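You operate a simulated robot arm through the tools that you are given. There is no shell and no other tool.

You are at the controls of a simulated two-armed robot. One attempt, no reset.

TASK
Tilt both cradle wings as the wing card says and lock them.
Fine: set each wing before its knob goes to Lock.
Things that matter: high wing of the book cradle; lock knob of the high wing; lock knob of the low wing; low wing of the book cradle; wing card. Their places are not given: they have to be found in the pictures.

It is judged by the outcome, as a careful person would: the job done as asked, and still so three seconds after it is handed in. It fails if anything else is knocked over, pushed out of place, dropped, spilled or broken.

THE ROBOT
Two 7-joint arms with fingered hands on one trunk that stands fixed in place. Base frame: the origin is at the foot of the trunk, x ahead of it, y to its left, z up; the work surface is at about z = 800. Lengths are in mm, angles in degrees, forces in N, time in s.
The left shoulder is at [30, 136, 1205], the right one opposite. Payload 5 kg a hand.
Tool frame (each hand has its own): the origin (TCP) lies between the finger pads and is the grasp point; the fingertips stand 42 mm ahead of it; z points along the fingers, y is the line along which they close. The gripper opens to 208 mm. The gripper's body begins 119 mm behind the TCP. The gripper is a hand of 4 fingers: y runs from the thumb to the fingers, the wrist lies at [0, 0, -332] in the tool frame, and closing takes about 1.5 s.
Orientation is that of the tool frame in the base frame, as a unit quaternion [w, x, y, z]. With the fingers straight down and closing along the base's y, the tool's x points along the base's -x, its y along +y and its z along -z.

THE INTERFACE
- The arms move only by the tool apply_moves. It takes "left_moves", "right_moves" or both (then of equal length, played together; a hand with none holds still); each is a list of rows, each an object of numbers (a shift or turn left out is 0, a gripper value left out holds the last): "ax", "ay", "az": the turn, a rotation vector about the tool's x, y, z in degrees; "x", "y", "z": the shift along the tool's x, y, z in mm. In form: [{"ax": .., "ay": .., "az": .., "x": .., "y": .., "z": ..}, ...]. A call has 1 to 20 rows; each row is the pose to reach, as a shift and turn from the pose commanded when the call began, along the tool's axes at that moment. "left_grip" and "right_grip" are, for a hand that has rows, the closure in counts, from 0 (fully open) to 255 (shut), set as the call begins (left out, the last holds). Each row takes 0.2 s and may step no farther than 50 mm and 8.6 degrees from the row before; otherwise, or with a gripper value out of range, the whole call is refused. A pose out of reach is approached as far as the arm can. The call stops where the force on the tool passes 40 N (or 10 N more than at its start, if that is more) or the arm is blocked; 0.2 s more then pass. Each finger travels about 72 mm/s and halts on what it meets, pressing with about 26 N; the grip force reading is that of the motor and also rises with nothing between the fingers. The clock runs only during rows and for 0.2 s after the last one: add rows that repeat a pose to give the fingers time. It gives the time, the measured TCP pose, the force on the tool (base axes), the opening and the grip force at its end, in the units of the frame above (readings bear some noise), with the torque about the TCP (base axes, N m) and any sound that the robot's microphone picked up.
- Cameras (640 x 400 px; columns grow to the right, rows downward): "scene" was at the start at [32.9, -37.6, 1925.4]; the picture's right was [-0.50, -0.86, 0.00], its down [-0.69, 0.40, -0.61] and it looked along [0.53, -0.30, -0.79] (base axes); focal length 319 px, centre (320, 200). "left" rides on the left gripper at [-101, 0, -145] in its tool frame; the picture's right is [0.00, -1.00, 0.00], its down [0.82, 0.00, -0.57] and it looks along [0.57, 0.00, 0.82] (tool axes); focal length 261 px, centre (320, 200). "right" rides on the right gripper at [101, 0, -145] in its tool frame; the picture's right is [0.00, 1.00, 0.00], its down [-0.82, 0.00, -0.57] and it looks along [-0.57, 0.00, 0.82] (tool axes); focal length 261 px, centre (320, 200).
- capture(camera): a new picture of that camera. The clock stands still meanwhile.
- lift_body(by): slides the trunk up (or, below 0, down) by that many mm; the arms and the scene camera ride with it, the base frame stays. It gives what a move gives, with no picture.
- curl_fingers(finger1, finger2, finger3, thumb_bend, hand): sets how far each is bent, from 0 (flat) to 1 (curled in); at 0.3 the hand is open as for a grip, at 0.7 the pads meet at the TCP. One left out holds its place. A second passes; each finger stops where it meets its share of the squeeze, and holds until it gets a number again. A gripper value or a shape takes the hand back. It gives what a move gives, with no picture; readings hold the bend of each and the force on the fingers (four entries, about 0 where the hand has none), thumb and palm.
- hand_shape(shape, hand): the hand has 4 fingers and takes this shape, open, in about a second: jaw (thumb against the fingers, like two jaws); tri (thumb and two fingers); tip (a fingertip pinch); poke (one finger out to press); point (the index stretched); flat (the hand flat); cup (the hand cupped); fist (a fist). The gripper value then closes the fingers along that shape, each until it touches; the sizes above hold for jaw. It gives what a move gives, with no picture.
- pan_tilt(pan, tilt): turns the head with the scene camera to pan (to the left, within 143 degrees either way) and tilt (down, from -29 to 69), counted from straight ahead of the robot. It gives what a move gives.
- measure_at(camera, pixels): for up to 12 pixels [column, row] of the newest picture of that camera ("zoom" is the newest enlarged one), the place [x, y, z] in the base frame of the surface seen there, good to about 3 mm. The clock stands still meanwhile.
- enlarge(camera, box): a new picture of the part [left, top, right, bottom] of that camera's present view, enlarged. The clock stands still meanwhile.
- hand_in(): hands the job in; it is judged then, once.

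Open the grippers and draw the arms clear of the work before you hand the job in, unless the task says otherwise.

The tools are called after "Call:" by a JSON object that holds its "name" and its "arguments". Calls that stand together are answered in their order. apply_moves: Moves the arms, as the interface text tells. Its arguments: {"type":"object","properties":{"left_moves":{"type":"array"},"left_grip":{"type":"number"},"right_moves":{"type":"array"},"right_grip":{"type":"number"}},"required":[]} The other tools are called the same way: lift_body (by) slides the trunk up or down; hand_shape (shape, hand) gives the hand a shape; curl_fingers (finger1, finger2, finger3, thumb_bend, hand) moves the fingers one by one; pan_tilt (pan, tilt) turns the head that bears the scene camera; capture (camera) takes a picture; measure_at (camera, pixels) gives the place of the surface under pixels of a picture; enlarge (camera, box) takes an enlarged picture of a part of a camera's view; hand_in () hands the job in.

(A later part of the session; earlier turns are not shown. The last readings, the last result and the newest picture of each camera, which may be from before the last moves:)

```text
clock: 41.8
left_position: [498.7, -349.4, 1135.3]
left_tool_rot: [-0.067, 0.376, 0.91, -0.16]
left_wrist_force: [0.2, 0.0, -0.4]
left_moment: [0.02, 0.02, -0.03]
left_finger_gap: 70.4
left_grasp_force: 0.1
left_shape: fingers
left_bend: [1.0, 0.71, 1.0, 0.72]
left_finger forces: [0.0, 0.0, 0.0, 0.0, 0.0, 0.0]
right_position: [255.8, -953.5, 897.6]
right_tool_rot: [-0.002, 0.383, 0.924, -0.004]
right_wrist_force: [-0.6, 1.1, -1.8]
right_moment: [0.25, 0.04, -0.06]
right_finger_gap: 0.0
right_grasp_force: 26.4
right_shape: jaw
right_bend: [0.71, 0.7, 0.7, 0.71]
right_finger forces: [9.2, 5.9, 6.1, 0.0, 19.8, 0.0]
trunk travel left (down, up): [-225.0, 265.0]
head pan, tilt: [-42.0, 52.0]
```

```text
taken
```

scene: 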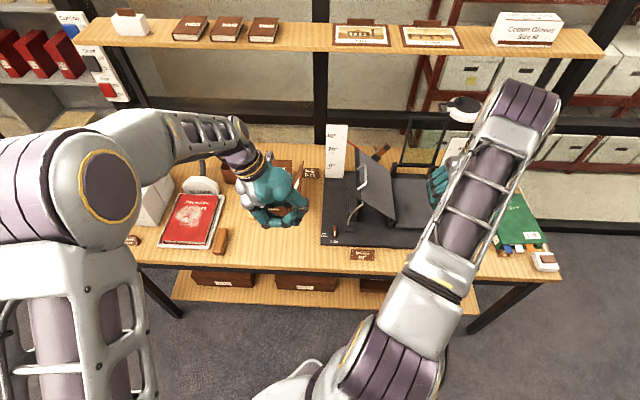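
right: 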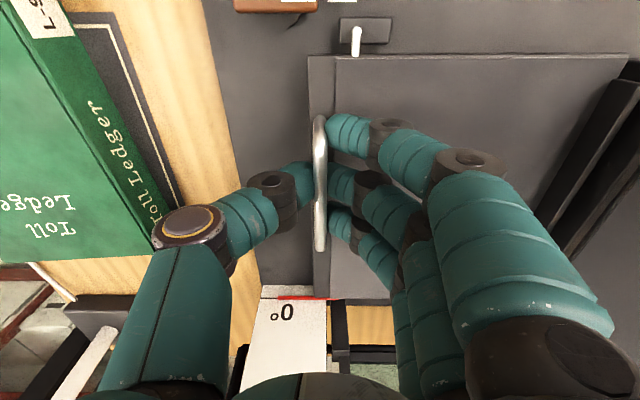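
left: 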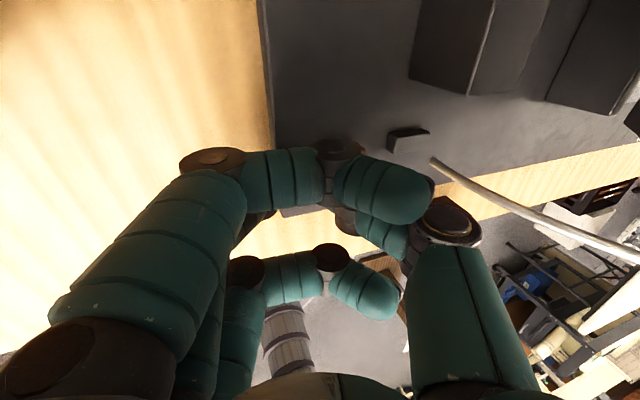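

The bar is hooked again. I lift the low wing along its mirrored arc to about 12°, then lower the hand a little to test whether the wing holds by itself.

Call:
{"name": "apply_moves", "arguments": {"right_moves": [{"ax": 2.5, "y": 2.75, "z": -9.15}, {"ax": 5, "y": 5.9, "z": -18.2}, {"ax": 7.5, "y": 9.45, "z": -27}, {"ax": 10, "y": 13.4, "z": -35.7}, {"ax": 12.5, "y": 17.7, "z": -44.3}, {"ax": 12.5, "y": 17.7, "z": -44.3}, {"ax": 12.5, "y": 17.7, "z": -44.3}]}}

Call:
{"name": "capture", "arguments": {"camera": "right"}}

Call:
{"name": "measure_at", "arguments": {"camera": "right", "pixels": [[330, 90], [340, 100], [400, 80], [450, 90], [500, 100], [550, 90], [560, 120], [520, 150], [350, 75], [480, 130], [322, 75], [420, 100]]}}

```text
clock: 43.4
left_position: [498.4, -348.5, 1135.2]
left_tool_rot: [-0.067, 0.377, 0.91, -0.161]
left_wrist_force: [1.6, -0.3, -0.5]
left_moment: [0.01, 0.0, -0.02]
left_finger_gap: 70.4
left_grasp_force: 0.1
left_shape: fingers
left_bend: [1.0, 0.71, 1.0, 0.72]
left_finger forces: [0.0, 0.0, 0.0, 0.1, 0.0, 0.0]
right_position: [268.6, -940.0, 942.7]
right_tool_rot: [-0.044, 0.38, 0.918, -0.105]
right_wrist_force: [0.4, -1.6, 0.7]
right_moment: [0.18, 0.03, -0.11]
right_finger_gap: 0.0
right_grasp_force: 26.4
right_shape: jaw
right_bend: [0.71, 0.7, 0.7, 0.71]
right_finger forces: [9.5, 5.7, 5.8, 0.1, 21.1, 0.0]
trunk travel left (down, up): [-225.0, 265.0]
head pan, tilt: [-42.0, 52.0]
```

```text
taken
```

right: 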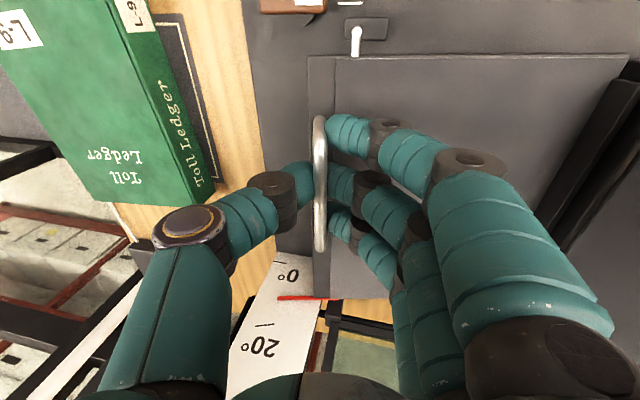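

```text
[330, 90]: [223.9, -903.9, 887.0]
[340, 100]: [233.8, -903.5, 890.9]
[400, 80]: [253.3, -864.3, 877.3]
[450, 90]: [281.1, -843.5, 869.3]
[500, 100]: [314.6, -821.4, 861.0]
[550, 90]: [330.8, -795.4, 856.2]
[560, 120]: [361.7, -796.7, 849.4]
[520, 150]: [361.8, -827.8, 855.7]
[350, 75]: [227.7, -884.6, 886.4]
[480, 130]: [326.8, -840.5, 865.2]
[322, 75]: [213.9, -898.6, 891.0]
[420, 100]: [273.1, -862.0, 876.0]
```

Angle is ≈12° with almost no load on the wrist. I lower the hand by 4° of arc and see whether the wing follows.

Call:
{"name": "apply_moves", "arguments": {"right_moves": [{"ax": -2, "y": -1.9, "z": 7.4}, {"ax": -4, "y": -3.6, "z": 14.9}, {"ax": -4, "y": -3.6, "z": 14.9}, {"ax": -4, "y": -3.6, "z": 14.9}]}}

Call:
{"name": "capture", "arguments": {"camera": "right"}}

Call:
{"name": "measure_at", "arguments": {"camera": "right", "pixels": [[330, 90], [340, 100], [400, 80], [450, 90], [500, 100], [550, 90], [560, 120], [520, 150], [350, 75], [480, 130], [322, 75], [420, 100]]}}

```text
clock: 44.4
left_position: [497.9, -349.9, 1135.5]
left_tool_rot: [-0.066, 0.377, 0.91, -0.161]
left_wrist_force: [0.1, 0.0, 0.2]
left_moment: [0.0, 0.0, 0.02]
left_finger_gap: 70.5
left_grasp_force: 0.1
left_shape: fingers
left_bend: [1.0, 0.71, 1.0, 0.72]
left_finger forces: [0.0, 0.0, 0.1, 0.1, 0.1, 0.1]
right_position: [264.7, -945.2, 929.8]
right_tool_rot: [-0.03, 0.381, 0.921, -0.073]
right_wrist_force: [-0.2, -1.8, -0.4]
right_moment: [0.2, 0.05, -0.13]
right_finger_gap: 0.1
right_grasp_force: 26.1
right_shape: jaw
right_bend: [0.71, 0.7, 0.7, 0.71]
right_finger forces: [9.5, 5.8, 5.9, 0.1, 20.8, 0.1]
trunk travel left (down, up): [-225.0, 265.0]
head pan, tilt: [-42.0, 52.0]
```

```text
taken
```

right: 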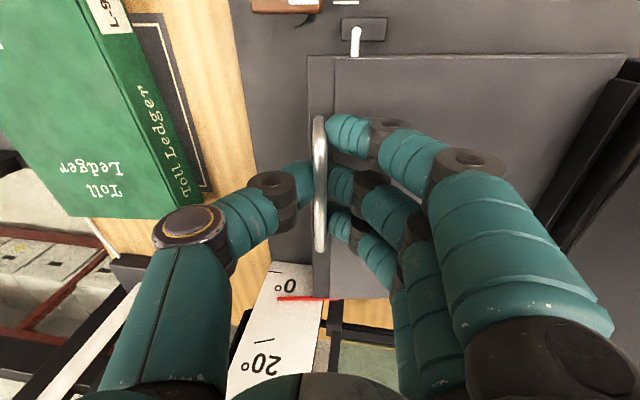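

```text
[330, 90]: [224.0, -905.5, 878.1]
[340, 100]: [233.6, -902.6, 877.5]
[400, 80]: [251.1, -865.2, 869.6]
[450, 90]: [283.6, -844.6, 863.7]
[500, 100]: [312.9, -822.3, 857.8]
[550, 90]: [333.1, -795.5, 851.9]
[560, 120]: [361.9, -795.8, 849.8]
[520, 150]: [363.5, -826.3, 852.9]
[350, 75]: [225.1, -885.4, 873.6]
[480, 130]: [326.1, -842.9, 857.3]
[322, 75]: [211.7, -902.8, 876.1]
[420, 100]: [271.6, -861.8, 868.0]
```

The wing followed the hand (the claw actually grips the bar), so the test is inconclusive. I lower to about 5° and open the hand gently there to see if the wing stays.

Call:
{"name": "apply_moves", "arguments": {"right_moves": [{"ax": -1.7, "y": -1.6, "z": 6.4}, {"ax": -3.4, "y": -3.1, "z": 12.7}, {"ax": -3.4, "y": -3.1, "z": 12.7}]}}

Call:
{"name": "apply_moves", "arguments": {"right_moves": [{}, {}, {}, {}, {}], "right_grip": 130}}

Call:
{"name": "capture", "arguments": {"camera": "right"}}

Call:
{"name": "measure_at", "arguments": {"camera": "right", "pixels": [[330, 90], [340, 100], [400, 80], [450, 90], [500, 100], [550, 90], [560, 120], [360, 150], [350, 75], [370, 100], [380, 130], [420, 100]]}}

```text
clock: 45.2
left_position: [499.1, -349.2, 1134.0]
left_tool_rot: [-0.067, 0.377, 0.91, -0.16]
left_wrist_force: [0.3, -0.2, -0.4]
left_moment: [0.02, 0.01, 0.04]
left_finger_gap: 70.7
left_grasp_force: 0.0
left_shape: fingers
left_bend: [1.0, 0.71, 1.0, 0.72]
left_finger forces: [0.0, 0.0, 0.1, 0.1, 0.0, 0.0]
right_position: [260.9, -948.5, 917.8]
right_tool_rot: [-0.018, 0.382, 0.923, -0.046]
right_wrist_force: [-0.9, -2.3, 0.3]
right_moment: [0.23, 0.09, -0.15]
right_finger_gap: 0.1
right_grasp_force: 26.5
right_shape: jaw
right_bend: [0.71, 0.7, 0.7, 0.71]
right_finger forces: [9.6, 5.7, 5.8, 0.0, 20.7, 0.0]
trunk travel left (down, up): [-225.0, 265.0]
head pan, tilt: [-42.0, 52.0]
```

```text
clock: 46.4
left_position: [499.9, -349.6, 1133.5]
left_tool_rot: [-0.067, 0.377, 0.91, -0.161]
left_wrist_force: [0.1, 0.2, -0.2]
left_moment: [-0.01, 0.02, -0.03]
left_finger_gap: 70.6
left_grasp_force: 0.1
left_shape: fingers
left_bend: [1.0, 0.71, 1.0, 0.72]
left_finger forces: [0.0, 0.0, 0.0, 0.1, 0.0, 0.0]
right_position: [261.2, -948.7, 918.5]
right_tool_rot: [-0.018, 0.383, 0.923, -0.045]
right_wrist_force: [-0.7, -0.3, -0.3]
right_moment: [0.02, 0.0, -0.02]
right_finger_gap: 101.2
right_grasp_force: 0.0
right_shape: jaw
right_bend: [0.73, 0.73, 0.73, 0.7]
right_finger forces: [0.0, 0.1, 0.0, 0.1, 0.1, 0.0]
trunk travel left (down, up): [-225.0, 265.0]
head pan, tilt: [-42.0, 52.0]
```

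```text
taken
```

right: 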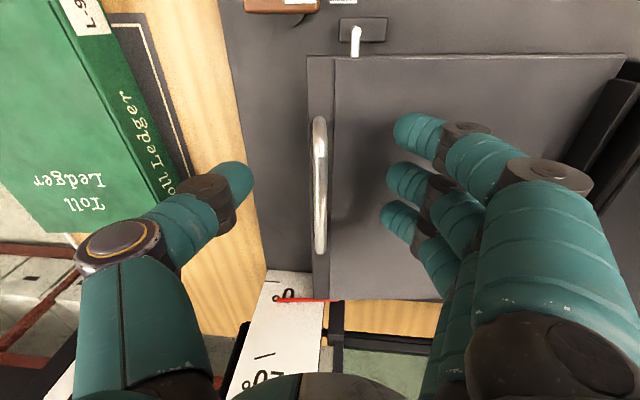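

```text
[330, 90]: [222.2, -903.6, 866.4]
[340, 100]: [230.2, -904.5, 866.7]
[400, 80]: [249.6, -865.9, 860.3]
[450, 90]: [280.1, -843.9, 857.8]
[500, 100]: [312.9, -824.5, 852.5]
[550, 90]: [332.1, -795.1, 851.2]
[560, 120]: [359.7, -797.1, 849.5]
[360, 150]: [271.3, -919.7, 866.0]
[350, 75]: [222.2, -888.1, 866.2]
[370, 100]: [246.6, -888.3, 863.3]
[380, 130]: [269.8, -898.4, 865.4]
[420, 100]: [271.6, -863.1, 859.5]
```

The wing stays at ≈5.6° with the hand open, so its hinge holds by friction. I close on the bar again and lift to nearly 40°.

Call:
{"name": "apply_moves", "arguments": {"right_moves": [{}, {}, {}, {}, {}, {}, {}, {}], "right_grip": 255}}

Call:
{"name": "apply_moves", "arguments": {"right_moves": [{"ax": 3, "y": 3.35, "z": -10.96}, {"ax": 6, "y": 7.27, "z": -21.74}, {"ax": 9, "y": 11.75, "z": -32.29}, {"ax": 12, "y": 16.77, "z": -42.59}, {"ax": 15, "y": 22.33, "z": -52.62}, {"ax": 18, "y": 28.41, "z": -62.34}, {"ax": 21, "y": 34.97, "z": -71.73}, {"ax": 24, "y": 42.03, "z": -80.76}, {"ax": 27, "y": 49.56, "z": -89.41}, {"ax": 30, "y": 57.52, "z": -97.66}, {"ax": 33, "y": 65.9, "z": -105.48}, {"ax": 33.4, "y": 67.05, "z": -106.49}, {"ax": 33.4, "y": 67.05, "z": -106.49}]}}

Call:
{"name": "capture", "arguments": {"camera": "right"}}

Call:
{"name": "measure_at", "arguments": {"camera": "right", "pixels": [[355, 80], [345, 100], [400, 80], [450, 90], [500, 100], [550, 90], [560, 120], [520, 150], [350, 75], [480, 130], [580, 100], [420, 100]]}}

Call:
{"name": "capture", "arguments": {"camera": "scene"}}

```text
clock: 48.2
left_position: [498.8, -347.9, 1135.1]
left_tool_rot: [-0.067, 0.377, 0.91, -0.16]
left_wrist_force: [-0.3, 0.4, 0.7]
left_moment: [0.0, 0.01, -0.01]
left_finger_gap: 70.2
left_grasp_force: 0.1
left_shape: fingers
left_bend: [1.0, 0.71, 1.0, 0.72]
left_finger forces: [0.1, 0.0, 0.0, 0.0, 0.1, 0.0]
right_position: [262.8, -948.0, 918.1]
right_tool_rot: [-0.019, 0.383, 0.923, -0.045]
right_wrist_force: [3.3, 5.2, -2.9]
right_moment: [0.23, -0.04, 0.03]
right_finger_gap: 0.0
right_grasp_force: 25.7
right_shape: jaw
right_bend: [0.71, 0.7, 0.7, 0.7]
right_finger forces: [8.0, 0.0, 6.5, 0.1, 0.0, 0.0]
trunk travel left (down, up): [-225.0, 265.0]
head pan, tilt: [-42.0, 52.0]
```

```text
clock: 51.0
left_position: [500.9, -348.4, 1134.6]
left_tool_rot: [-0.066, 0.376, 0.91, -0.161]
left_wrist_force: [0.3, -0.1, -0.3]
left_moment: [-0.01, 0.05, 0.0]
left_finger_gap: 70.6
left_grasp_force: 0.0
left_shape: fingers
left_bend: [1.0, 0.71, 1.0, 0.72]
left_finger forces: [0.1, 0.0, 0.0, 0.0, 0.0, 0.0]
right_position: [315.9, -894.9, 1017.4]
right_tool_rot: [-0.127, 0.361, 0.871, -0.309]
right_wrist_force: [4.5, 4.5, -8.9]
right_moment: [0.27, -0.14, -0.18]
right_finger_gap: 0.0
right_grasp_force: 26.1
right_shape: jaw
right_bend: [0.71, 0.7, 0.7, 0.7]
right_finger forces: [9.6, 0.1, 7.0, 0.0, 0.0, 0.0]
trunk travel left (down, up): [-225.0, 265.0]
head pan, tilt: [-42.0, 52.0]
```

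```text
taken
```

right: 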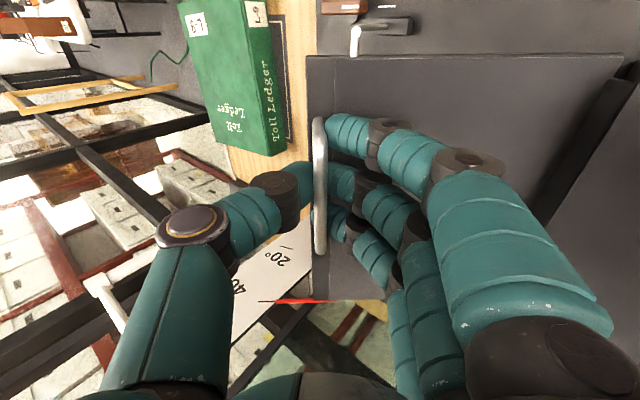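

```text
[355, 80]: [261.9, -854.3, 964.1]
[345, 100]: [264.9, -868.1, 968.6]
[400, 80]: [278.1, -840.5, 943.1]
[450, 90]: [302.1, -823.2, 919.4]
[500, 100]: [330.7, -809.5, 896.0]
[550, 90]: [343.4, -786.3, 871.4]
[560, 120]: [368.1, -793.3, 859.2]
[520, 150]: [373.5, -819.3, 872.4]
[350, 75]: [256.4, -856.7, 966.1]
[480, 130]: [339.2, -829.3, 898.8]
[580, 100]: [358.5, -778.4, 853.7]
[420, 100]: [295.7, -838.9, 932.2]
```

```text
taken
```

scene: 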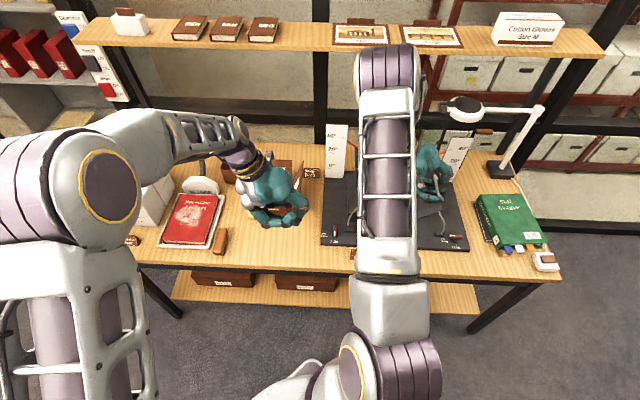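

Plane fit gives ≈41°. I zoom on the low-wing scale from the scene camera to compare before fine-tuning.

Call:
{"name": "enlarge", "arguments": {"camera": "scene", "box": [420, 120, 490, 190]}}

Call:
{"name": "enlarge", "arguments": {"camera": "right", "box": [200, 220, 340, 340]}}

```text
5.71 times, centred on (455, 155) of scene
```

zoom: 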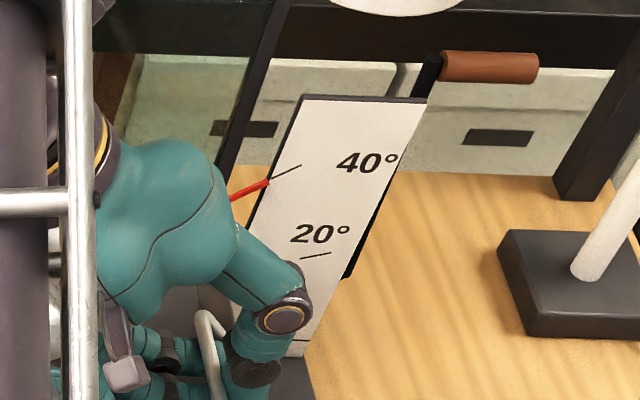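

```text
3.33 times, centred on (270, 280) of right
```

zoom: 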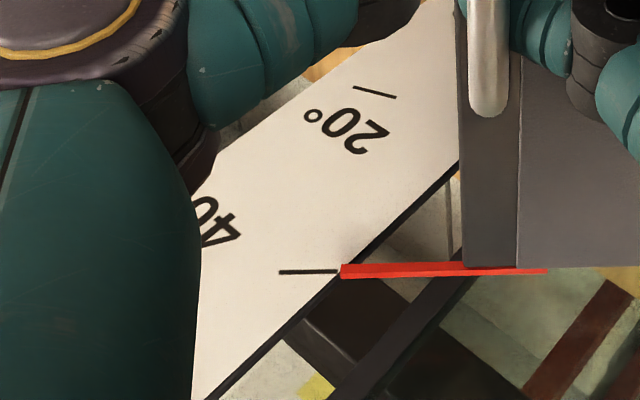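

In the right view the pointer is collinear with the 40° tick, with some parallax. I zoom in more tightly from the scene and measure pointer and plate positions.

Call:
{"name": "enlarge", "arguments": {"camera": "scene", "box": [440, 140, 480, 165]}}

Call:
{"name": "measure_at", "arguments": {"camera": "right", "pixels": [[280, 301], [300, 301], [320, 301], [265, 290], [250, 295], [240, 310], [270, 270], [255, 305], [350, 270], [370, 290], [310, 290], [340, 290]]}}

Call:
{"name": "measure_at", "arguments": {"camera": "zoom", "pixels": [[120, 260], [200, 200], [300, 100], [300, 300], [400, 200], [40, 300], [250, 150]]}}

```text
16.00 times, centred on (460, 152) of scene
```

zoom: 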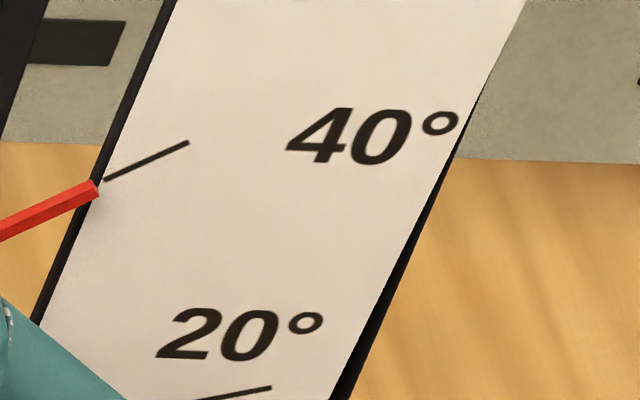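

```text
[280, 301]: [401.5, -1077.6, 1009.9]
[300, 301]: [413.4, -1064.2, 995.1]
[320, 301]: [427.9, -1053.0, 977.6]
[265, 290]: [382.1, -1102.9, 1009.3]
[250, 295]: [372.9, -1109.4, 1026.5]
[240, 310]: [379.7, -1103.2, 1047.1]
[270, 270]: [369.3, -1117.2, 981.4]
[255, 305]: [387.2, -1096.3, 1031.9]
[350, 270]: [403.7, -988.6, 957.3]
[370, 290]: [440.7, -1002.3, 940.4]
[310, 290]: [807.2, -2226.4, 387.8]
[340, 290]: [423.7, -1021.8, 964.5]
```

```text
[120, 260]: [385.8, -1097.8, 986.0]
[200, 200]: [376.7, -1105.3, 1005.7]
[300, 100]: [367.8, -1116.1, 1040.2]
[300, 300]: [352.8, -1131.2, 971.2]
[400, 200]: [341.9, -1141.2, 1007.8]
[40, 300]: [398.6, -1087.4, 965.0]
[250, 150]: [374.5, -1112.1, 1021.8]
```

The tick is matched within a fraction of a degree, but combining views the wing is about 40.8°. I ease it down by 0.8° and refit.

Call:
{"name": "apply_moves", "arguments": {"right_moves": [{"ax": -0.4, "y": -0.4, "z": 1.5}, {"ax": -0.8, "y": -0.8, "z": 2.95}, {"ax": -0.8, "y": -0.8, "z": 2.95}, {"ax": -0.8, "y": -0.8, "z": 2.95}]}}

Call:
{"name": "capture", "arguments": {"camera": "right"}}

Call:
{"name": "measure_at", "arguments": {"camera": "right", "pixels": [[355, 80], [345, 100], [400, 80], [450, 90], [500, 100], [550, 90], [560, 120], [520, 150], [350, 75], [480, 130], [580, 100], [420, 100]]}}

Call:
{"name": "enlarge", "arguments": {"camera": "scene", "box": [440, 140, 480, 165]}}

```text
clock: 52.0
left_position: [499.8, -347.8, 1134.8]
left_tool_rot: [-0.067, 0.377, 0.91, -0.16]
left_wrist_force: [-0.3, 0.6, 0.0]
left_moment: [0.0, 0.01, 0.02]
left_finger_gap: 70.6
left_grasp_force: 0.0
left_shape: fingers
left_bend: [1.0, 0.71, 1.0, 0.72]
left_finger forces: [0.0, 0.0, 0.0, 0.0, 0.0, 0.1]
right_position: [314.2, -896.4, 1015.1]
right_tool_rot: [-0.126, 0.362, 0.873, -0.302]
right_wrist_force: [5.1, 4.2, -6.8]
right_moment: [0.28, -0.15, -0.18]
right_finger_gap: 0.0
right_grasp_force: 26.0
right_shape: jaw
right_bend: [0.71, 0.7, 0.7, 0.7]
right_finger forces: [9.5, 0.1, 6.4, 0.0, 0.1, 0.1]
trunk travel left (down, up): [-225.0, 265.0]
head pan, tilt: [-42.0, 52.0]
```

```text
taken
```

right: 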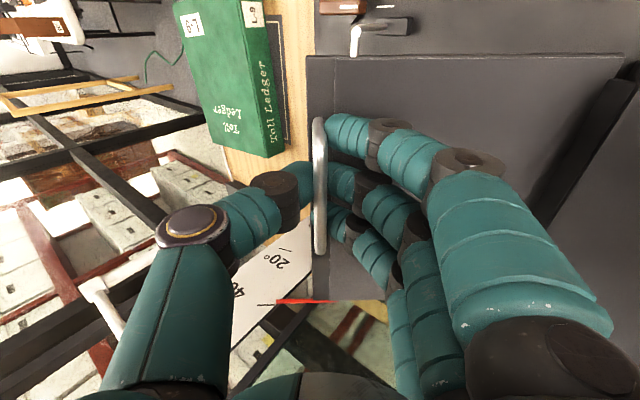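

```text
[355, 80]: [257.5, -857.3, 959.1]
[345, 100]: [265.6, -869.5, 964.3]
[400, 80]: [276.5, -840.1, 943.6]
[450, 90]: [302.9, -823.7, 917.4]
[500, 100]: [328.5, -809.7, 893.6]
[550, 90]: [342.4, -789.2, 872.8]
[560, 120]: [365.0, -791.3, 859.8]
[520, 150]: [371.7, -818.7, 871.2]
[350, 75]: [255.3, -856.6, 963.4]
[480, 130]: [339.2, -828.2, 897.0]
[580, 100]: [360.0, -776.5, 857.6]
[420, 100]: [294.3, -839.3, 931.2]
```

```text
16.00 times, centred on (460, 152) of scene
```

zoom: 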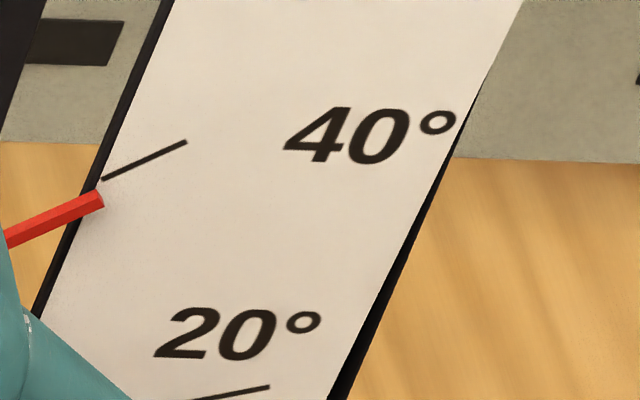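

Now both the fit (39.4°) and the pointer (slightly below the tick) say about 39.5°. I raise by 0.5° and then release to see where it settles.

Call:
{"name": "apply_moves", "arguments": {"right_moves": [{"ax": 0.25, "y": 0.25, "z": -0.9}, {"ax": 0.5, "y": 0.5, "z": -1.85}, {"ax": 0.5, "y": 0.5, "z": -1.85}, {"ax": 0.5, "y": 0.5, "z": -1.85}]}}

Call:
{"name": "enlarge", "arguments": {"camera": "scene", "box": [440, 140, 480, 165]}}

Call:
{"name": "apply_moves", "arguments": {"right_moves": [{}, {}, {}, {}, {}], "right_grip": 110}}

Call:
{"name": "capture", "arguments": {"camera": "right"}}

Call:
{"name": "enlarge", "arguments": {"camera": "scene", "box": [440, 140, 480, 165]}}

```text
clock: 53.0
left_position: [498.9, -349.6, 1135.6]
left_tool_rot: [-0.067, 0.376, 0.91, -0.16]
left_wrist_force: [-0.8, -0.4, -0.7]
left_moment: [0.0, 0.03, 0.02]
left_finger_gap: 70.7
left_grasp_force: 0.1
left_shape: fingers
left_bend: [1.0, 0.71, 1.0, 0.72]
left_finger forces: [0.1, 0.0, 0.1, 0.1, 0.0, 0.0]
right_position: [314.7, -895.8, 1015.8]
right_tool_rot: [-0.127, 0.361, 0.872, -0.306]
right_wrist_force: [1.7, 6.2, -8.2]
right_moment: [0.31, -0.06, -0.21]
right_finger_gap: 0.4
right_grasp_force: 26.4
right_shape: jaw
right_bend: [0.71, 0.7, 0.7, 0.7]
right_finger forces: [9.6, 0.1, 6.5, 0.1, 0.0, 0.1]
trunk travel left (down, up): [-225.0, 265.0]
head pan, tilt: [-42.0, 52.0]
```

```text
16.00 times, centred on (460, 152) of scene
```

zoom: 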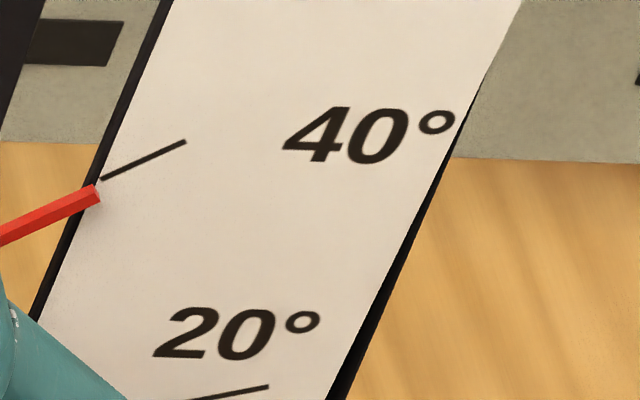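

```text
clock: 54.2
left_position: [499.5, -348.8, 1135.2]
left_tool_rot: [-0.066, 0.376, 0.91, -0.16]
left_wrist_force: [0.3, 0.7, -0.3]
left_moment: [0.01, -0.02, -0.01]
left_finger_gap: 70.4
left_grasp_force: 0.1
left_shape: fingers
left_bend: [1.0, 0.71, 1.0, 0.72]
left_finger forces: [0.1, 0.1, 0.1, 0.0, 0.0, 0.0]
right_position: [315.1, -894.9, 1016.3]
right_tool_rot: [-0.127, 0.361, 0.872, -0.306]
right_wrist_force: [-0.6, -0.3, -0.1]
right_moment: [0.01, -0.02, 0.02]
right_finger_gap: 118.0
right_grasp_force: 0.1
right_shape: jaw
right_bend: [0.72, 0.72, 0.72, 0.7]
right_finger forces: [0.1, 0.0, 0.0, 0.0, 0.0, 0.0]
trunk travel left (down, up): [-225.0, 265.0]
head pan, tilt: [-42.0, 52.0]
```

```text
taken
```

right: 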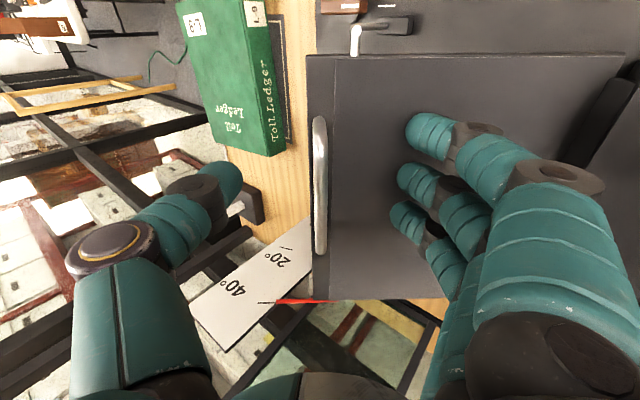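

```text
16.00 times, centred on (460, 152) of scene
```

zoom: 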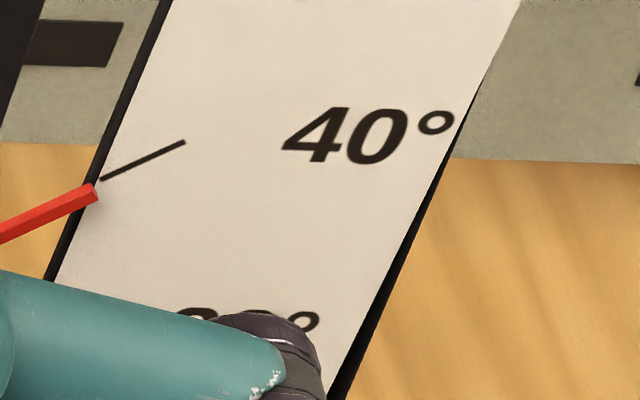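

The wing stays put after release, with the pointer estimate ≈39.9°. I refit the plane from the unobstructed surface.

Call:
{"name": "measure_at", "arguments": {"camera": "right", "pixels": [[345, 80], [345, 150], [345, 220], [375, 100], [380, 150], [370, 250], [550, 90], [580, 100], [590, 130], [570, 75], [600, 80], [585, 115]]}}

Call:
{"name": "measure_at", "arguments": {"camera": "right", "pixels": [[350, 70], [360, 120], [350, 180], [350, 270], [390, 90], [360, 200], [560, 85], [590, 90], [600, 100], [580, 130], [565, 120], [575, 110]]}}

```text
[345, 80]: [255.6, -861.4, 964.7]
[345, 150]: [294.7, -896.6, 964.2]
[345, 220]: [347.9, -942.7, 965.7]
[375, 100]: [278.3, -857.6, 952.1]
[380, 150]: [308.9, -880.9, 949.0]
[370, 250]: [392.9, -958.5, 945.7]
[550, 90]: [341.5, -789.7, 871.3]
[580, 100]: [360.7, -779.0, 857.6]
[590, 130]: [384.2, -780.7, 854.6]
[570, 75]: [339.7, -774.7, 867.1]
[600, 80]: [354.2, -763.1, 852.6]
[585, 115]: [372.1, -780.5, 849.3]
```

```text
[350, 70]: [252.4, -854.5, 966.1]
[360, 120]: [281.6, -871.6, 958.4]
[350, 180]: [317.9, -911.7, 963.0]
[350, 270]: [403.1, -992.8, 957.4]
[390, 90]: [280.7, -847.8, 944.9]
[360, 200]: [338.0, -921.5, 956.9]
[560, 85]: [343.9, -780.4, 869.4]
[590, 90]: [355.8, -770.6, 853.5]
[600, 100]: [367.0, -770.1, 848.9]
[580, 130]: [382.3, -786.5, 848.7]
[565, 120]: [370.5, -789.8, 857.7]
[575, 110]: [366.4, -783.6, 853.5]
```

Fit gives 40.2°, pointer 39.9° — the low wing is at 40° and holding. I back the right hand out along its axis, then straighten it up and away.

Call:
{"name": "apply_moves", "arguments": {"right_moves": [{"z": -25}, {"z": -55}, {"z": -90}, {"z": -125}, {"z": -150}, {"z": -150}]}}

Call:
{"name": "capture", "arguments": {"camera": "right"}}

Call:
{"name": "enlarge", "arguments": {"camera": "scene", "box": [440, 140, 480, 165]}}

```text
clock: 55.6
left_position: [499.8, -350.7, 1134.6]
left_tool_rot: [-0.066, 0.376, 0.91, -0.161]
left_wrist_force: [-0.3, -0.3, 0.0]
left_moment: [0.0, 0.03, -0.02]
left_finger_gap: 70.8
left_grasp_force: 0.1
left_shape: fingers
left_bend: [1.0, 0.71, 1.0, 0.72]
left_finger forces: [0.0, 0.0, 0.1, 0.0, 0.0, 0.0]
right_position: [383.2, -829.9, 1134.1]
right_tool_rot: [-0.126, 0.362, 0.871, -0.306]
right_wrist_force: [0.8, 0.0, -0.1]
right_moment: [0.02, 0.01, -0.03]
right_finger_gap: 118.0
right_grasp_force: 0.0
right_shape: jaw
right_bend: [0.72, 0.72, 0.72, 0.7]
right_finger forces: [0.1, 0.0, 0.0, 0.0, 0.1, 0.1]
trunk travel left (down, up): [-225.0, 265.0]
head pan, tilt: [-42.0, 52.0]
```

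```text
taken
```

right: 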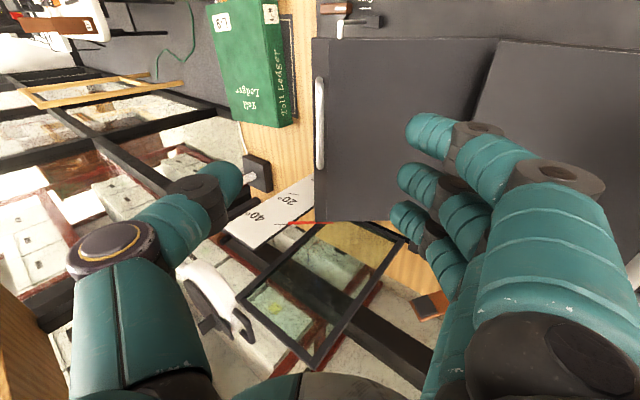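

```text
16.00 times, centred on (460, 152) of scene
```

zoom: 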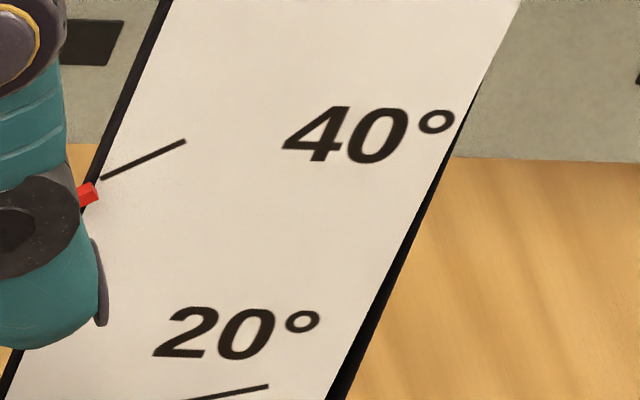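

Both wings hold. I swing the right hand round and tilt it so the wrist leans right, over the area in front of the low wing's knob.

Call:
{"name": "apply_moves", "arguments": {"right_moves": [{"ax": -8.25, "x": 18.6, "y": -26.2, "z": 13.2}, {"ax": -16.5, "x": 37.3, "y": -52.4, "z": 26.3}, {"ax": -24.75, "x": 55.9, "y": -78.5, "z": 39.5}, {"ax": -33, "x": 74.5, "y": -104.7, "z": 52.6}, {"ax": -41.25, "x": 93.1, "y": -130.9, "z": 65.8}, {"ax": -49.5, "x": 111.8, "y": -157, "z": 78.9}, {"ax": -57.75, "x": 130.4, "y": -183.2, "z": 92}, {"ax": -66, "x": 149, "y": -209.4, "z": 105.2}, {"ax": -66, "x": 149, "y": -209.4, "z": 105.2}]}}

Call:
{"name": "curl_fingers", "arguments": {"hand": "right", "finger1": 1.0, "finger2": 0.3, "finger3": 1.0, "thumb_bend": 0.3}}

Call:
{"name": "curl_fingers", "arguments": {"hand": "right", "finger2": 0.72, "thumb_bend": 0.72}}

Call:
{"name": "capture", "arguments": {"camera": "right"}}

Call:
{"name": "capture", "arguments": {"camera": "scene"}}

```text
clock: 57.6
left_position: [501.1, -345.8, 1134.6]
left_tool_rot: [-0.067, 0.377, 0.91, -0.162]
left_wrist_force: [0.6, 1.0, -0.6]
left_moment: [-0.1, 0.14, -0.01]
left_finger_gap: 70.8
left_grasp_force: 0.0
left_shape: fingers
left_bend: [1.0, 0.71, 1.0, 0.72]
left_finger forces: [0.0, 0.0, 0.0, 0.0, 0.0, 0.0]
right_position: [116.0, -887.7, 1183.0]
right_tool_rot: [0.091, 0.371, 0.898, 0.217]
right_wrist_force: [1.2, 1.1, 0.7]
right_moment: [-0.1, 0.16, 0.02]
right_finger_gap: 118.3
right_grasp_force: 0.0
right_shape: jaw
right_bend: [0.72, 0.72, 0.72, 0.7]
right_finger forces: [0.0, 0.0, 0.1, 0.0, 0.1, 0.1]
trunk travel left (down, up): [-225.0, 265.0]
head pan, tilt: [-42.0, 52.0]
```

```text
clock: 58.6
left_position: [499.8, -349.8, 1134.4]
left_tool_rot: [-0.067, 0.377, 0.91, -0.161]
left_wrist_force: [-0.2, 0.8, 0.4]
left_moment: [-0.03, -0.01, -0.03]
left_finger_gap: 70.6
left_grasp_force: 0.1
left_shape: fingers
left_bend: [1.0, 0.71, 1.0, 0.72]
left_finger forces: [0.0, 0.0, 0.0, 0.0, 0.0, 0.0]
right_position: [114.0, -889.0, 1182.0]
right_tool_rot: [0.091, 0.372, 0.898, 0.218]
right_wrist_force: [-0.2, 0.2, 0.0]
right_moment: [-0.02, 0.0, -0.02]
right_finger_gap: 104.4
right_grasp_force: 0.1
right_shape: fingers
right_bend: [1.0, 0.3, 1.0, 0.3]
right_finger forces: [0.1, 0.0, 0.0, 0.0, 0.0, 0.0]
trunk travel left (down, up): [-225.0, 265.0]
head pan, tilt: [-42.0, 52.0]
```

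```text
clock: 59.6
left_position: [498.9, -348.9, 1135.6]
left_tool_rot: [-0.067, 0.377, 0.91, -0.16]
left_wrist_force: [-0.7, 0.0, -0.6]
left_moment: [-0.03, 0.0, 0.0]
left_finger_gap: 70.4
left_grasp_force: 0.1
left_shape: fingers
left_bend: [1.0, 0.71, 1.0, 0.72]
left_finger forces: [0.0, 0.0, 0.0, 0.0, 0.0, 0.0]
right_position: [112.9, -889.8, 1184.0]
right_tool_rot: [0.09, 0.373, 0.897, 0.217]
right_wrist_force: [1.0, -0.6, -0.5]
right_moment: [-0.02, -0.03, 0.01]
right_finger_gap: 71.0
right_grasp_force: 0.0
right_shape: fingers
right_bend: [1.0, 0.71, 1.0, 0.71]
right_finger forces: [0.0, 0.0, 0.0, 0.0, 0.1, 0.0]
trunk travel left (down, up): [-225.0, 265.0]
head pan, tilt: [-42.0, 52.0]
```

```text
taken
```

right: 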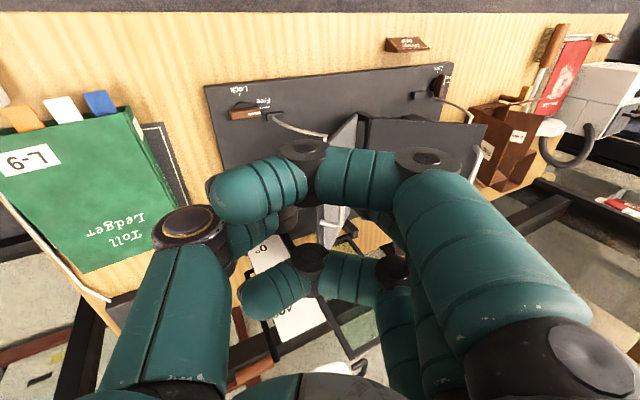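

```text
taken
```

scene: 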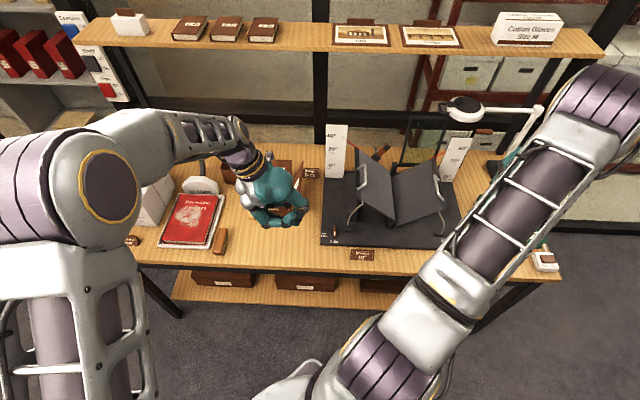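

The V is formed and the right hand's poker is ready. I zoom on the low knob and measure lever, stay and ledger tabs.

Call:
{"name": "enlarge", "arguments": {"camera": "right", "box": [190, 70, 350, 170]}}

Call:
{"name": "measure_at", "arguments": {"camera": "zoom", "pixels": [[175, 163], [225, 164], [275, 164], [300, 170], [330, 185], [350, 210], [400, 235], [450, 250], [270, 130], [190, 125]]}}

Call:
{"name": "enlarge", "arguments": {"camera": "scene", "box": [410, 140, 490, 260]}}

```text
4.00 times, centred on (270, 120) of right
```

zoom: 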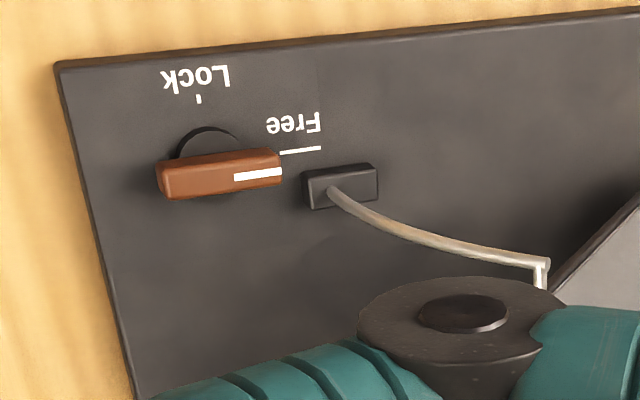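

```text
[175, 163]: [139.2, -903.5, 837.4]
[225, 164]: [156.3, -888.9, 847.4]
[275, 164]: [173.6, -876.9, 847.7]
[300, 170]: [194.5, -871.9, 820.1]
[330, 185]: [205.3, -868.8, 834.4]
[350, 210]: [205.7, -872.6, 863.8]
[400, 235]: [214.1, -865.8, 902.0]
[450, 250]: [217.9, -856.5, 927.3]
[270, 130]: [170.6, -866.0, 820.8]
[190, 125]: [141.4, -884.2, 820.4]
```

```text
3.33 times, centred on (450, 200) of scene
```

zoom: 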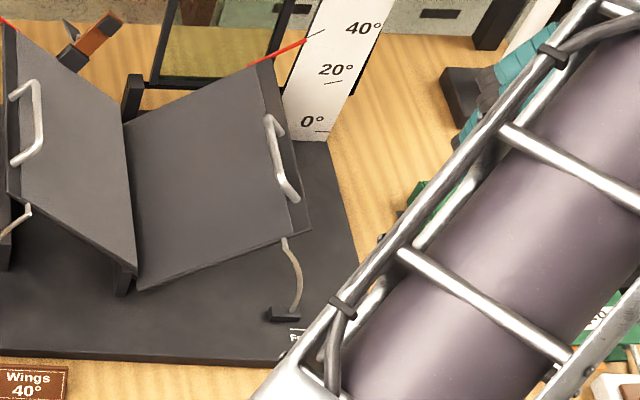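

Lever centre is (u 518.5, v 741), stay rod at u≤472: the finger side clears it. I descend the tips on the robot side of the lever's outer end, first to 60 mm above.

Call:
{"name": "apply_moves", "arguments": {"right_moves": [{"x": -1, "y": -19, "z": 37}, {"x": -1, "y": -38, "z": 74}, {"x": -1, "y": -58, "z": 111}, {"x": -1, "y": -77, "z": 148}, {"x": -1, "y": -96, "z": 185}, {"x": -1, "y": -115.3, "z": 221.8}, {"x": -1, "y": -115.3, "z": 221.8}]}}

Call:
{"name": "capture", "arguments": {"camera": "right"}}

Call:
{"name": "capture", "arguments": {"camera": "scene"}}

Call:
{"name": "enlarge", "arguments": {"camera": "scene", "box": [410, 140, 520, 260]}}

```text
clock: 61.2
left_position: [499.2, -347.6, 1136.0]
left_tool_rot: [-0.066, 0.377, 0.91, -0.161]
left_wrist_force: [0.4, 0.5, 0.0]
left_moment: [-0.06, 0.03, 0.02]
left_finger_gap: 70.6
left_grasp_force: 0.0
left_shape: fingers
left_bend: [1.0, 0.71, 1.0, 0.72]
left_finger forces: [0.1, 0.0, 0.1, 0.0, 0.0, 0.1]
right_position: [112.2, -888.0, 934.2]
right_tool_rot: [0.091, 0.372, 0.898, 0.216]
right_wrist_force: [-0.2, 0.1, 0.0]
right_moment: [-0.05, 0.05, -0.02]
right_finger_gap: 70.8
right_grasp_force: 0.1
right_shape: fingers
right_bend: [1.0, 0.71, 1.0, 0.71]
right_finger forces: [0.0, 0.0, 0.0, 0.1, 0.1, 0.1]
trunk travel left (down, up): [-225.0, 265.0]
head pan, tilt: [-42.0, 52.0]
```

```text
taken
```

right: 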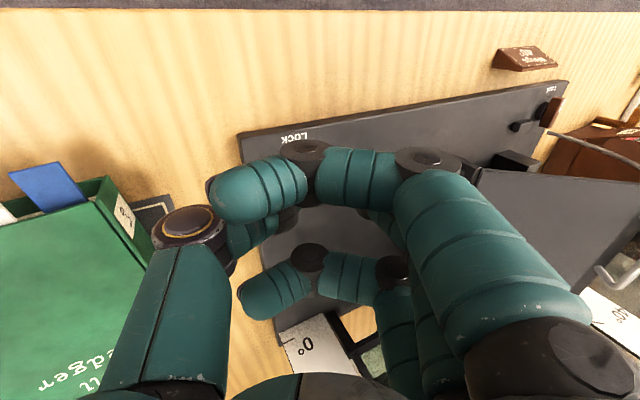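

```text
taken
```

scene: 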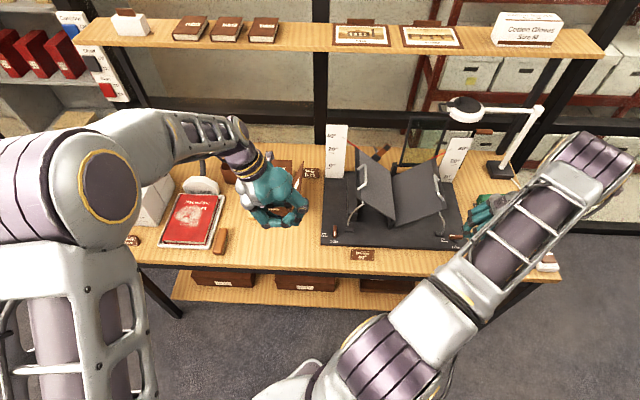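

```text
3.33 times, centred on (465, 200) of scene
```

zoom: 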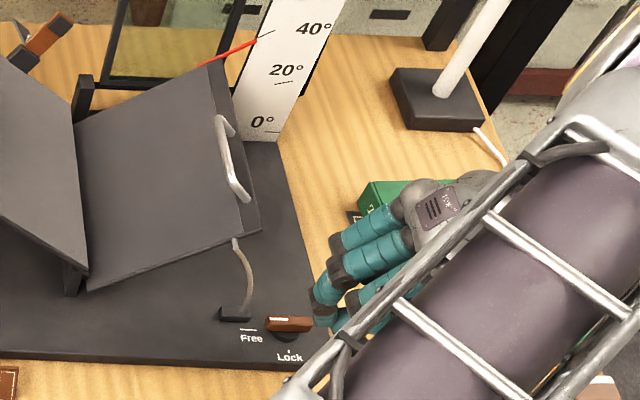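

The tips project at zoom (330,313), right in front of the lever's outer end as planned, and the knuckles clear the ledger. I descend the remaining 70 mm.

Call:
{"name": "apply_moves", "arguments": {"right_moves": [{"y": -11, "z": 22}, {"y": -22, "z": 43}, {"y": -28, "z": 55}, {"y": -31.6, "z": 62}, {"y": -31.6, "z": 62}]}}

Call:
{"name": "capture", "arguments": {"camera": "right"}}

Call:
{"name": "enlarge", "arguments": {"camera": "scene", "box": [430, 190, 510, 260]}}

```text
clock: 62.4
left_position: [499.2, -348.3, 1135.9]
left_tool_rot: [-0.067, 0.376, 0.91, -0.16]
left_wrist_force: [0.5, -0.6, -0.3]
left_moment: [0.0, 0.0, 0.0]
left_finger_gap: 70.6
left_grasp_force: 0.0
left_shape: fingers
left_bend: [1.0, 0.71, 1.0, 0.72]
left_finger forces: [0.1, 0.0, 0.1, 0.0, 0.1, 0.1]
right_position: [112.7, -887.2, 863.4]
right_tool_rot: [0.091, 0.372, 0.898, 0.217]
right_wrist_force: [-2.6, -2.8, 9.7]
right_moment: [-0.04, 0.02, 0.02]
right_finger_gap: 70.2
right_grasp_force: 6.8
right_shape: fingers
right_bend: [1.0, 0.71, 1.0, 0.72]
right_finger forces: [0.1, 0.0, 0.0, 0.1, 14.2, 0.0]
trunk travel left (down, up): [-225.0, 265.0]
head pan, tilt: [-42.0, 52.0]
```

```text
taken
```

right: 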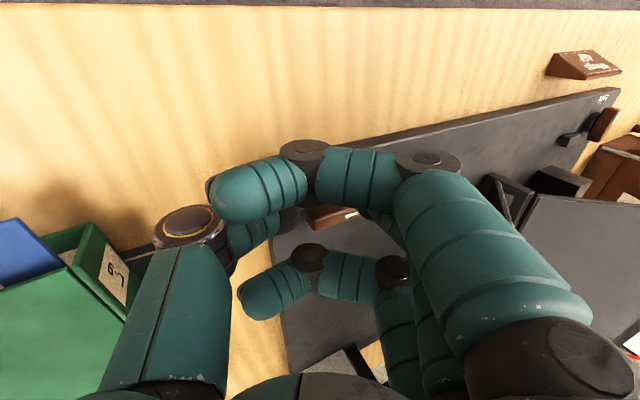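

```text
5.71 times, centred on (470, 225) of scene
```

zoom: 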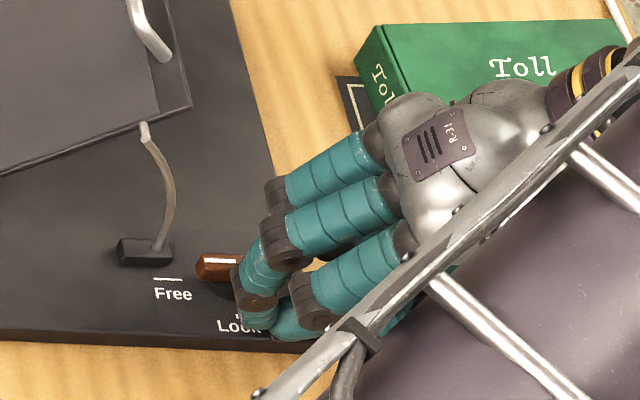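

The thumb tip is lightly touching the base plate (≈10 N), so I raise 4 mm and then sweep the tips away from the robot along the knob's arc, stopping partway to look.

Call:
{"name": "apply_moves", "arguments": {"right_moves": [{"y": 1.8, "z": -3.6}, {"x": -5, "y": 0.5, "z": -4.2}, {"x": -9, "y": -0.9, "z": -4.9}, {"x": -13.2, "y": -4.1, "z": -6.6}, {"x": -18.1, "y": -6.3, "z": -7.7}, {"x": -23.6, "y": -7.3, "z": -8.2}, {"x": -23.6, "y": -7.3, "z": -8.2}]}}

Call:
{"name": "capture", "arguments": {"camera": "right"}}

Call:
{"name": "enlarge", "arguments": {"camera": "scene", "box": [430, 190, 510, 260]}}

```text
clock: 64.0
left_position: [497.9, -348.8, 1134.7]
left_tool_rot: [-0.066, 0.377, 0.91, -0.161]
left_wrist_force: [-0.1, -0.6, -0.4]
left_moment: [-0.05, 0.02, -0.01]
left_finger_gap: 70.5
left_grasp_force: 0.0
left_shape: fingers
left_bend: [1.0, 0.71, 1.0, 0.72]
left_finger forces: [0.1, 0.0, 0.0, 0.0, 0.0, 0.0]
right_position: [122.8, -911.0, 867.7]
right_tool_rot: [0.09, 0.373, 0.897, 0.219]
right_wrist_force: [-1.3, -0.3, 0.5]
right_moment: [-0.01, 0.02, 0.0]
right_finger_gap: 70.8
right_grasp_force: 0.1
right_shape: fingers
right_bend: [1.0, 0.71, 1.0, 0.71]
right_finger forces: [0.1, 0.1, 0.0, 0.2, 0.0, 0.0]
trunk travel left (down, up): [-225.0, 265.0]
head pan, tilt: [-42.0, 52.0]
```

```text
taken
```

right: 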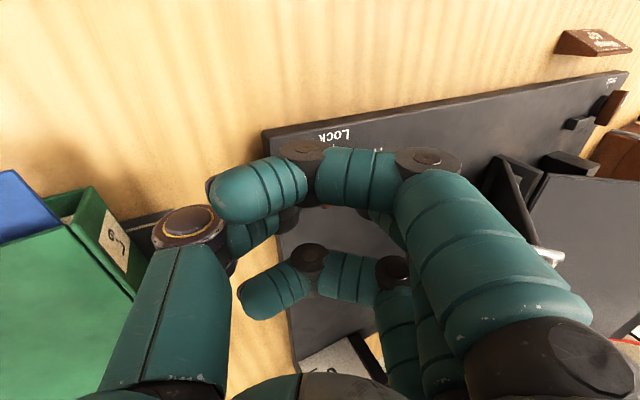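

```text
5.71 times, centred on (470, 225) of scene
```

zoom: 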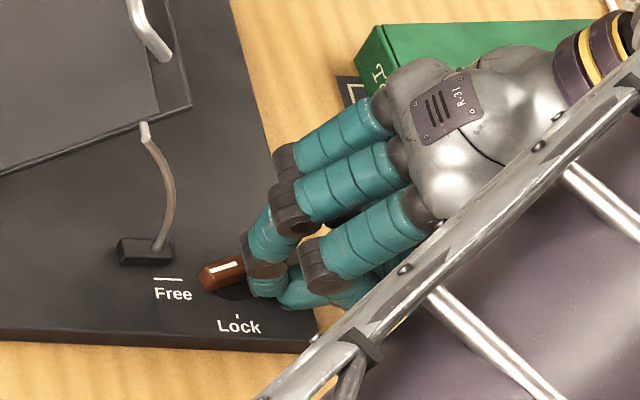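

The lever has turned about 30° with no notable force. I continue the arc to the nominal end and look again.

Call:
{"name": "apply_moves", "arguments": {"right_moves": [{"x": -5.5, "y": 0.3, "z": 0.1}, {"x": -10.8, "y": 1.9, "z": 1.0}, {"x": -15.4, "y": 4.6, "z": 2.4}, {"x": -15.4, "y": 4.6, "z": 2.4}]}}

Call:
{"name": "capture", "arguments": {"camera": "right"}}

Call:
{"name": "enlarge", "arguments": {"camera": "scene", "box": [430, 190, 510, 260]}}

```text
clock: 65.0
left_position: [496.8, -348.4, 1135.0]
left_tool_rot: [-0.066, 0.377, 0.91, -0.16]
left_wrist_force: [0.0, -0.6, -0.4]
left_moment: [0.02, 0.0, 0.0]
left_finger_gap: 70.6
left_grasp_force: 0.0
left_shape: fingers
left_bend: [1.0, 0.71, 1.0, 0.72]
left_finger forces: [0.0, 0.1, 0.0, 0.0, 0.1, 0.0]
right_position: [133.3, -919.6, 868.9]
right_tool_rot: [0.091, 0.372, 0.898, 0.216]
right_wrist_force: [-20.7, -10.6, 13.4]
right_moment: [0.06, 0.4, 0.38]
right_finger_gap: 70.6
right_grasp_force: 20.4
right_shape: fingers
right_bend: [1.0, 0.72, 1.0, 0.71]
right_finger forces: [0.1, 41.3, 0.1, 0.0, 0.0, 0.0]
trunk travel left (down, up): [-225.0, 265.0]
head pan, tilt: [-42.0, 52.0]
```

```text
taken
```

right: 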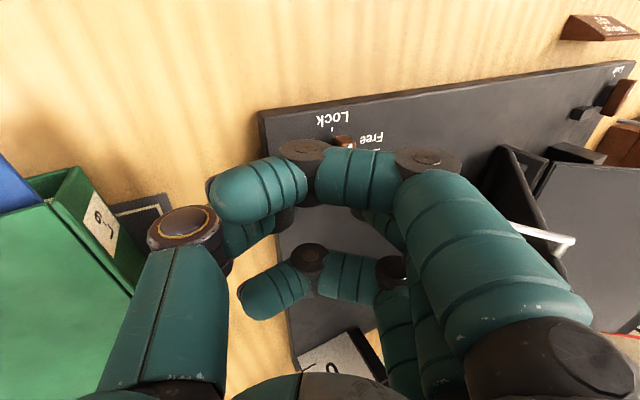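

```text
5.71 times, centred on (470, 225) of scene
```

zoom: 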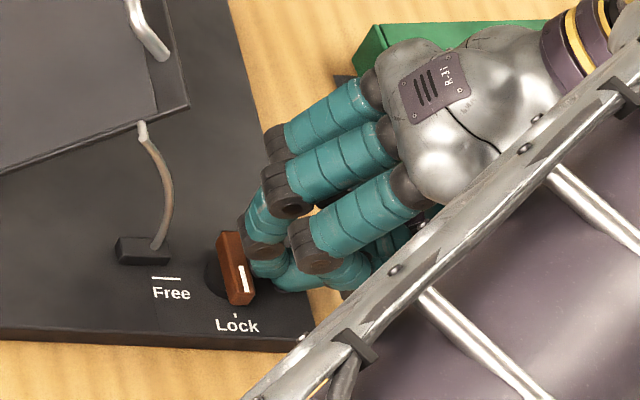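

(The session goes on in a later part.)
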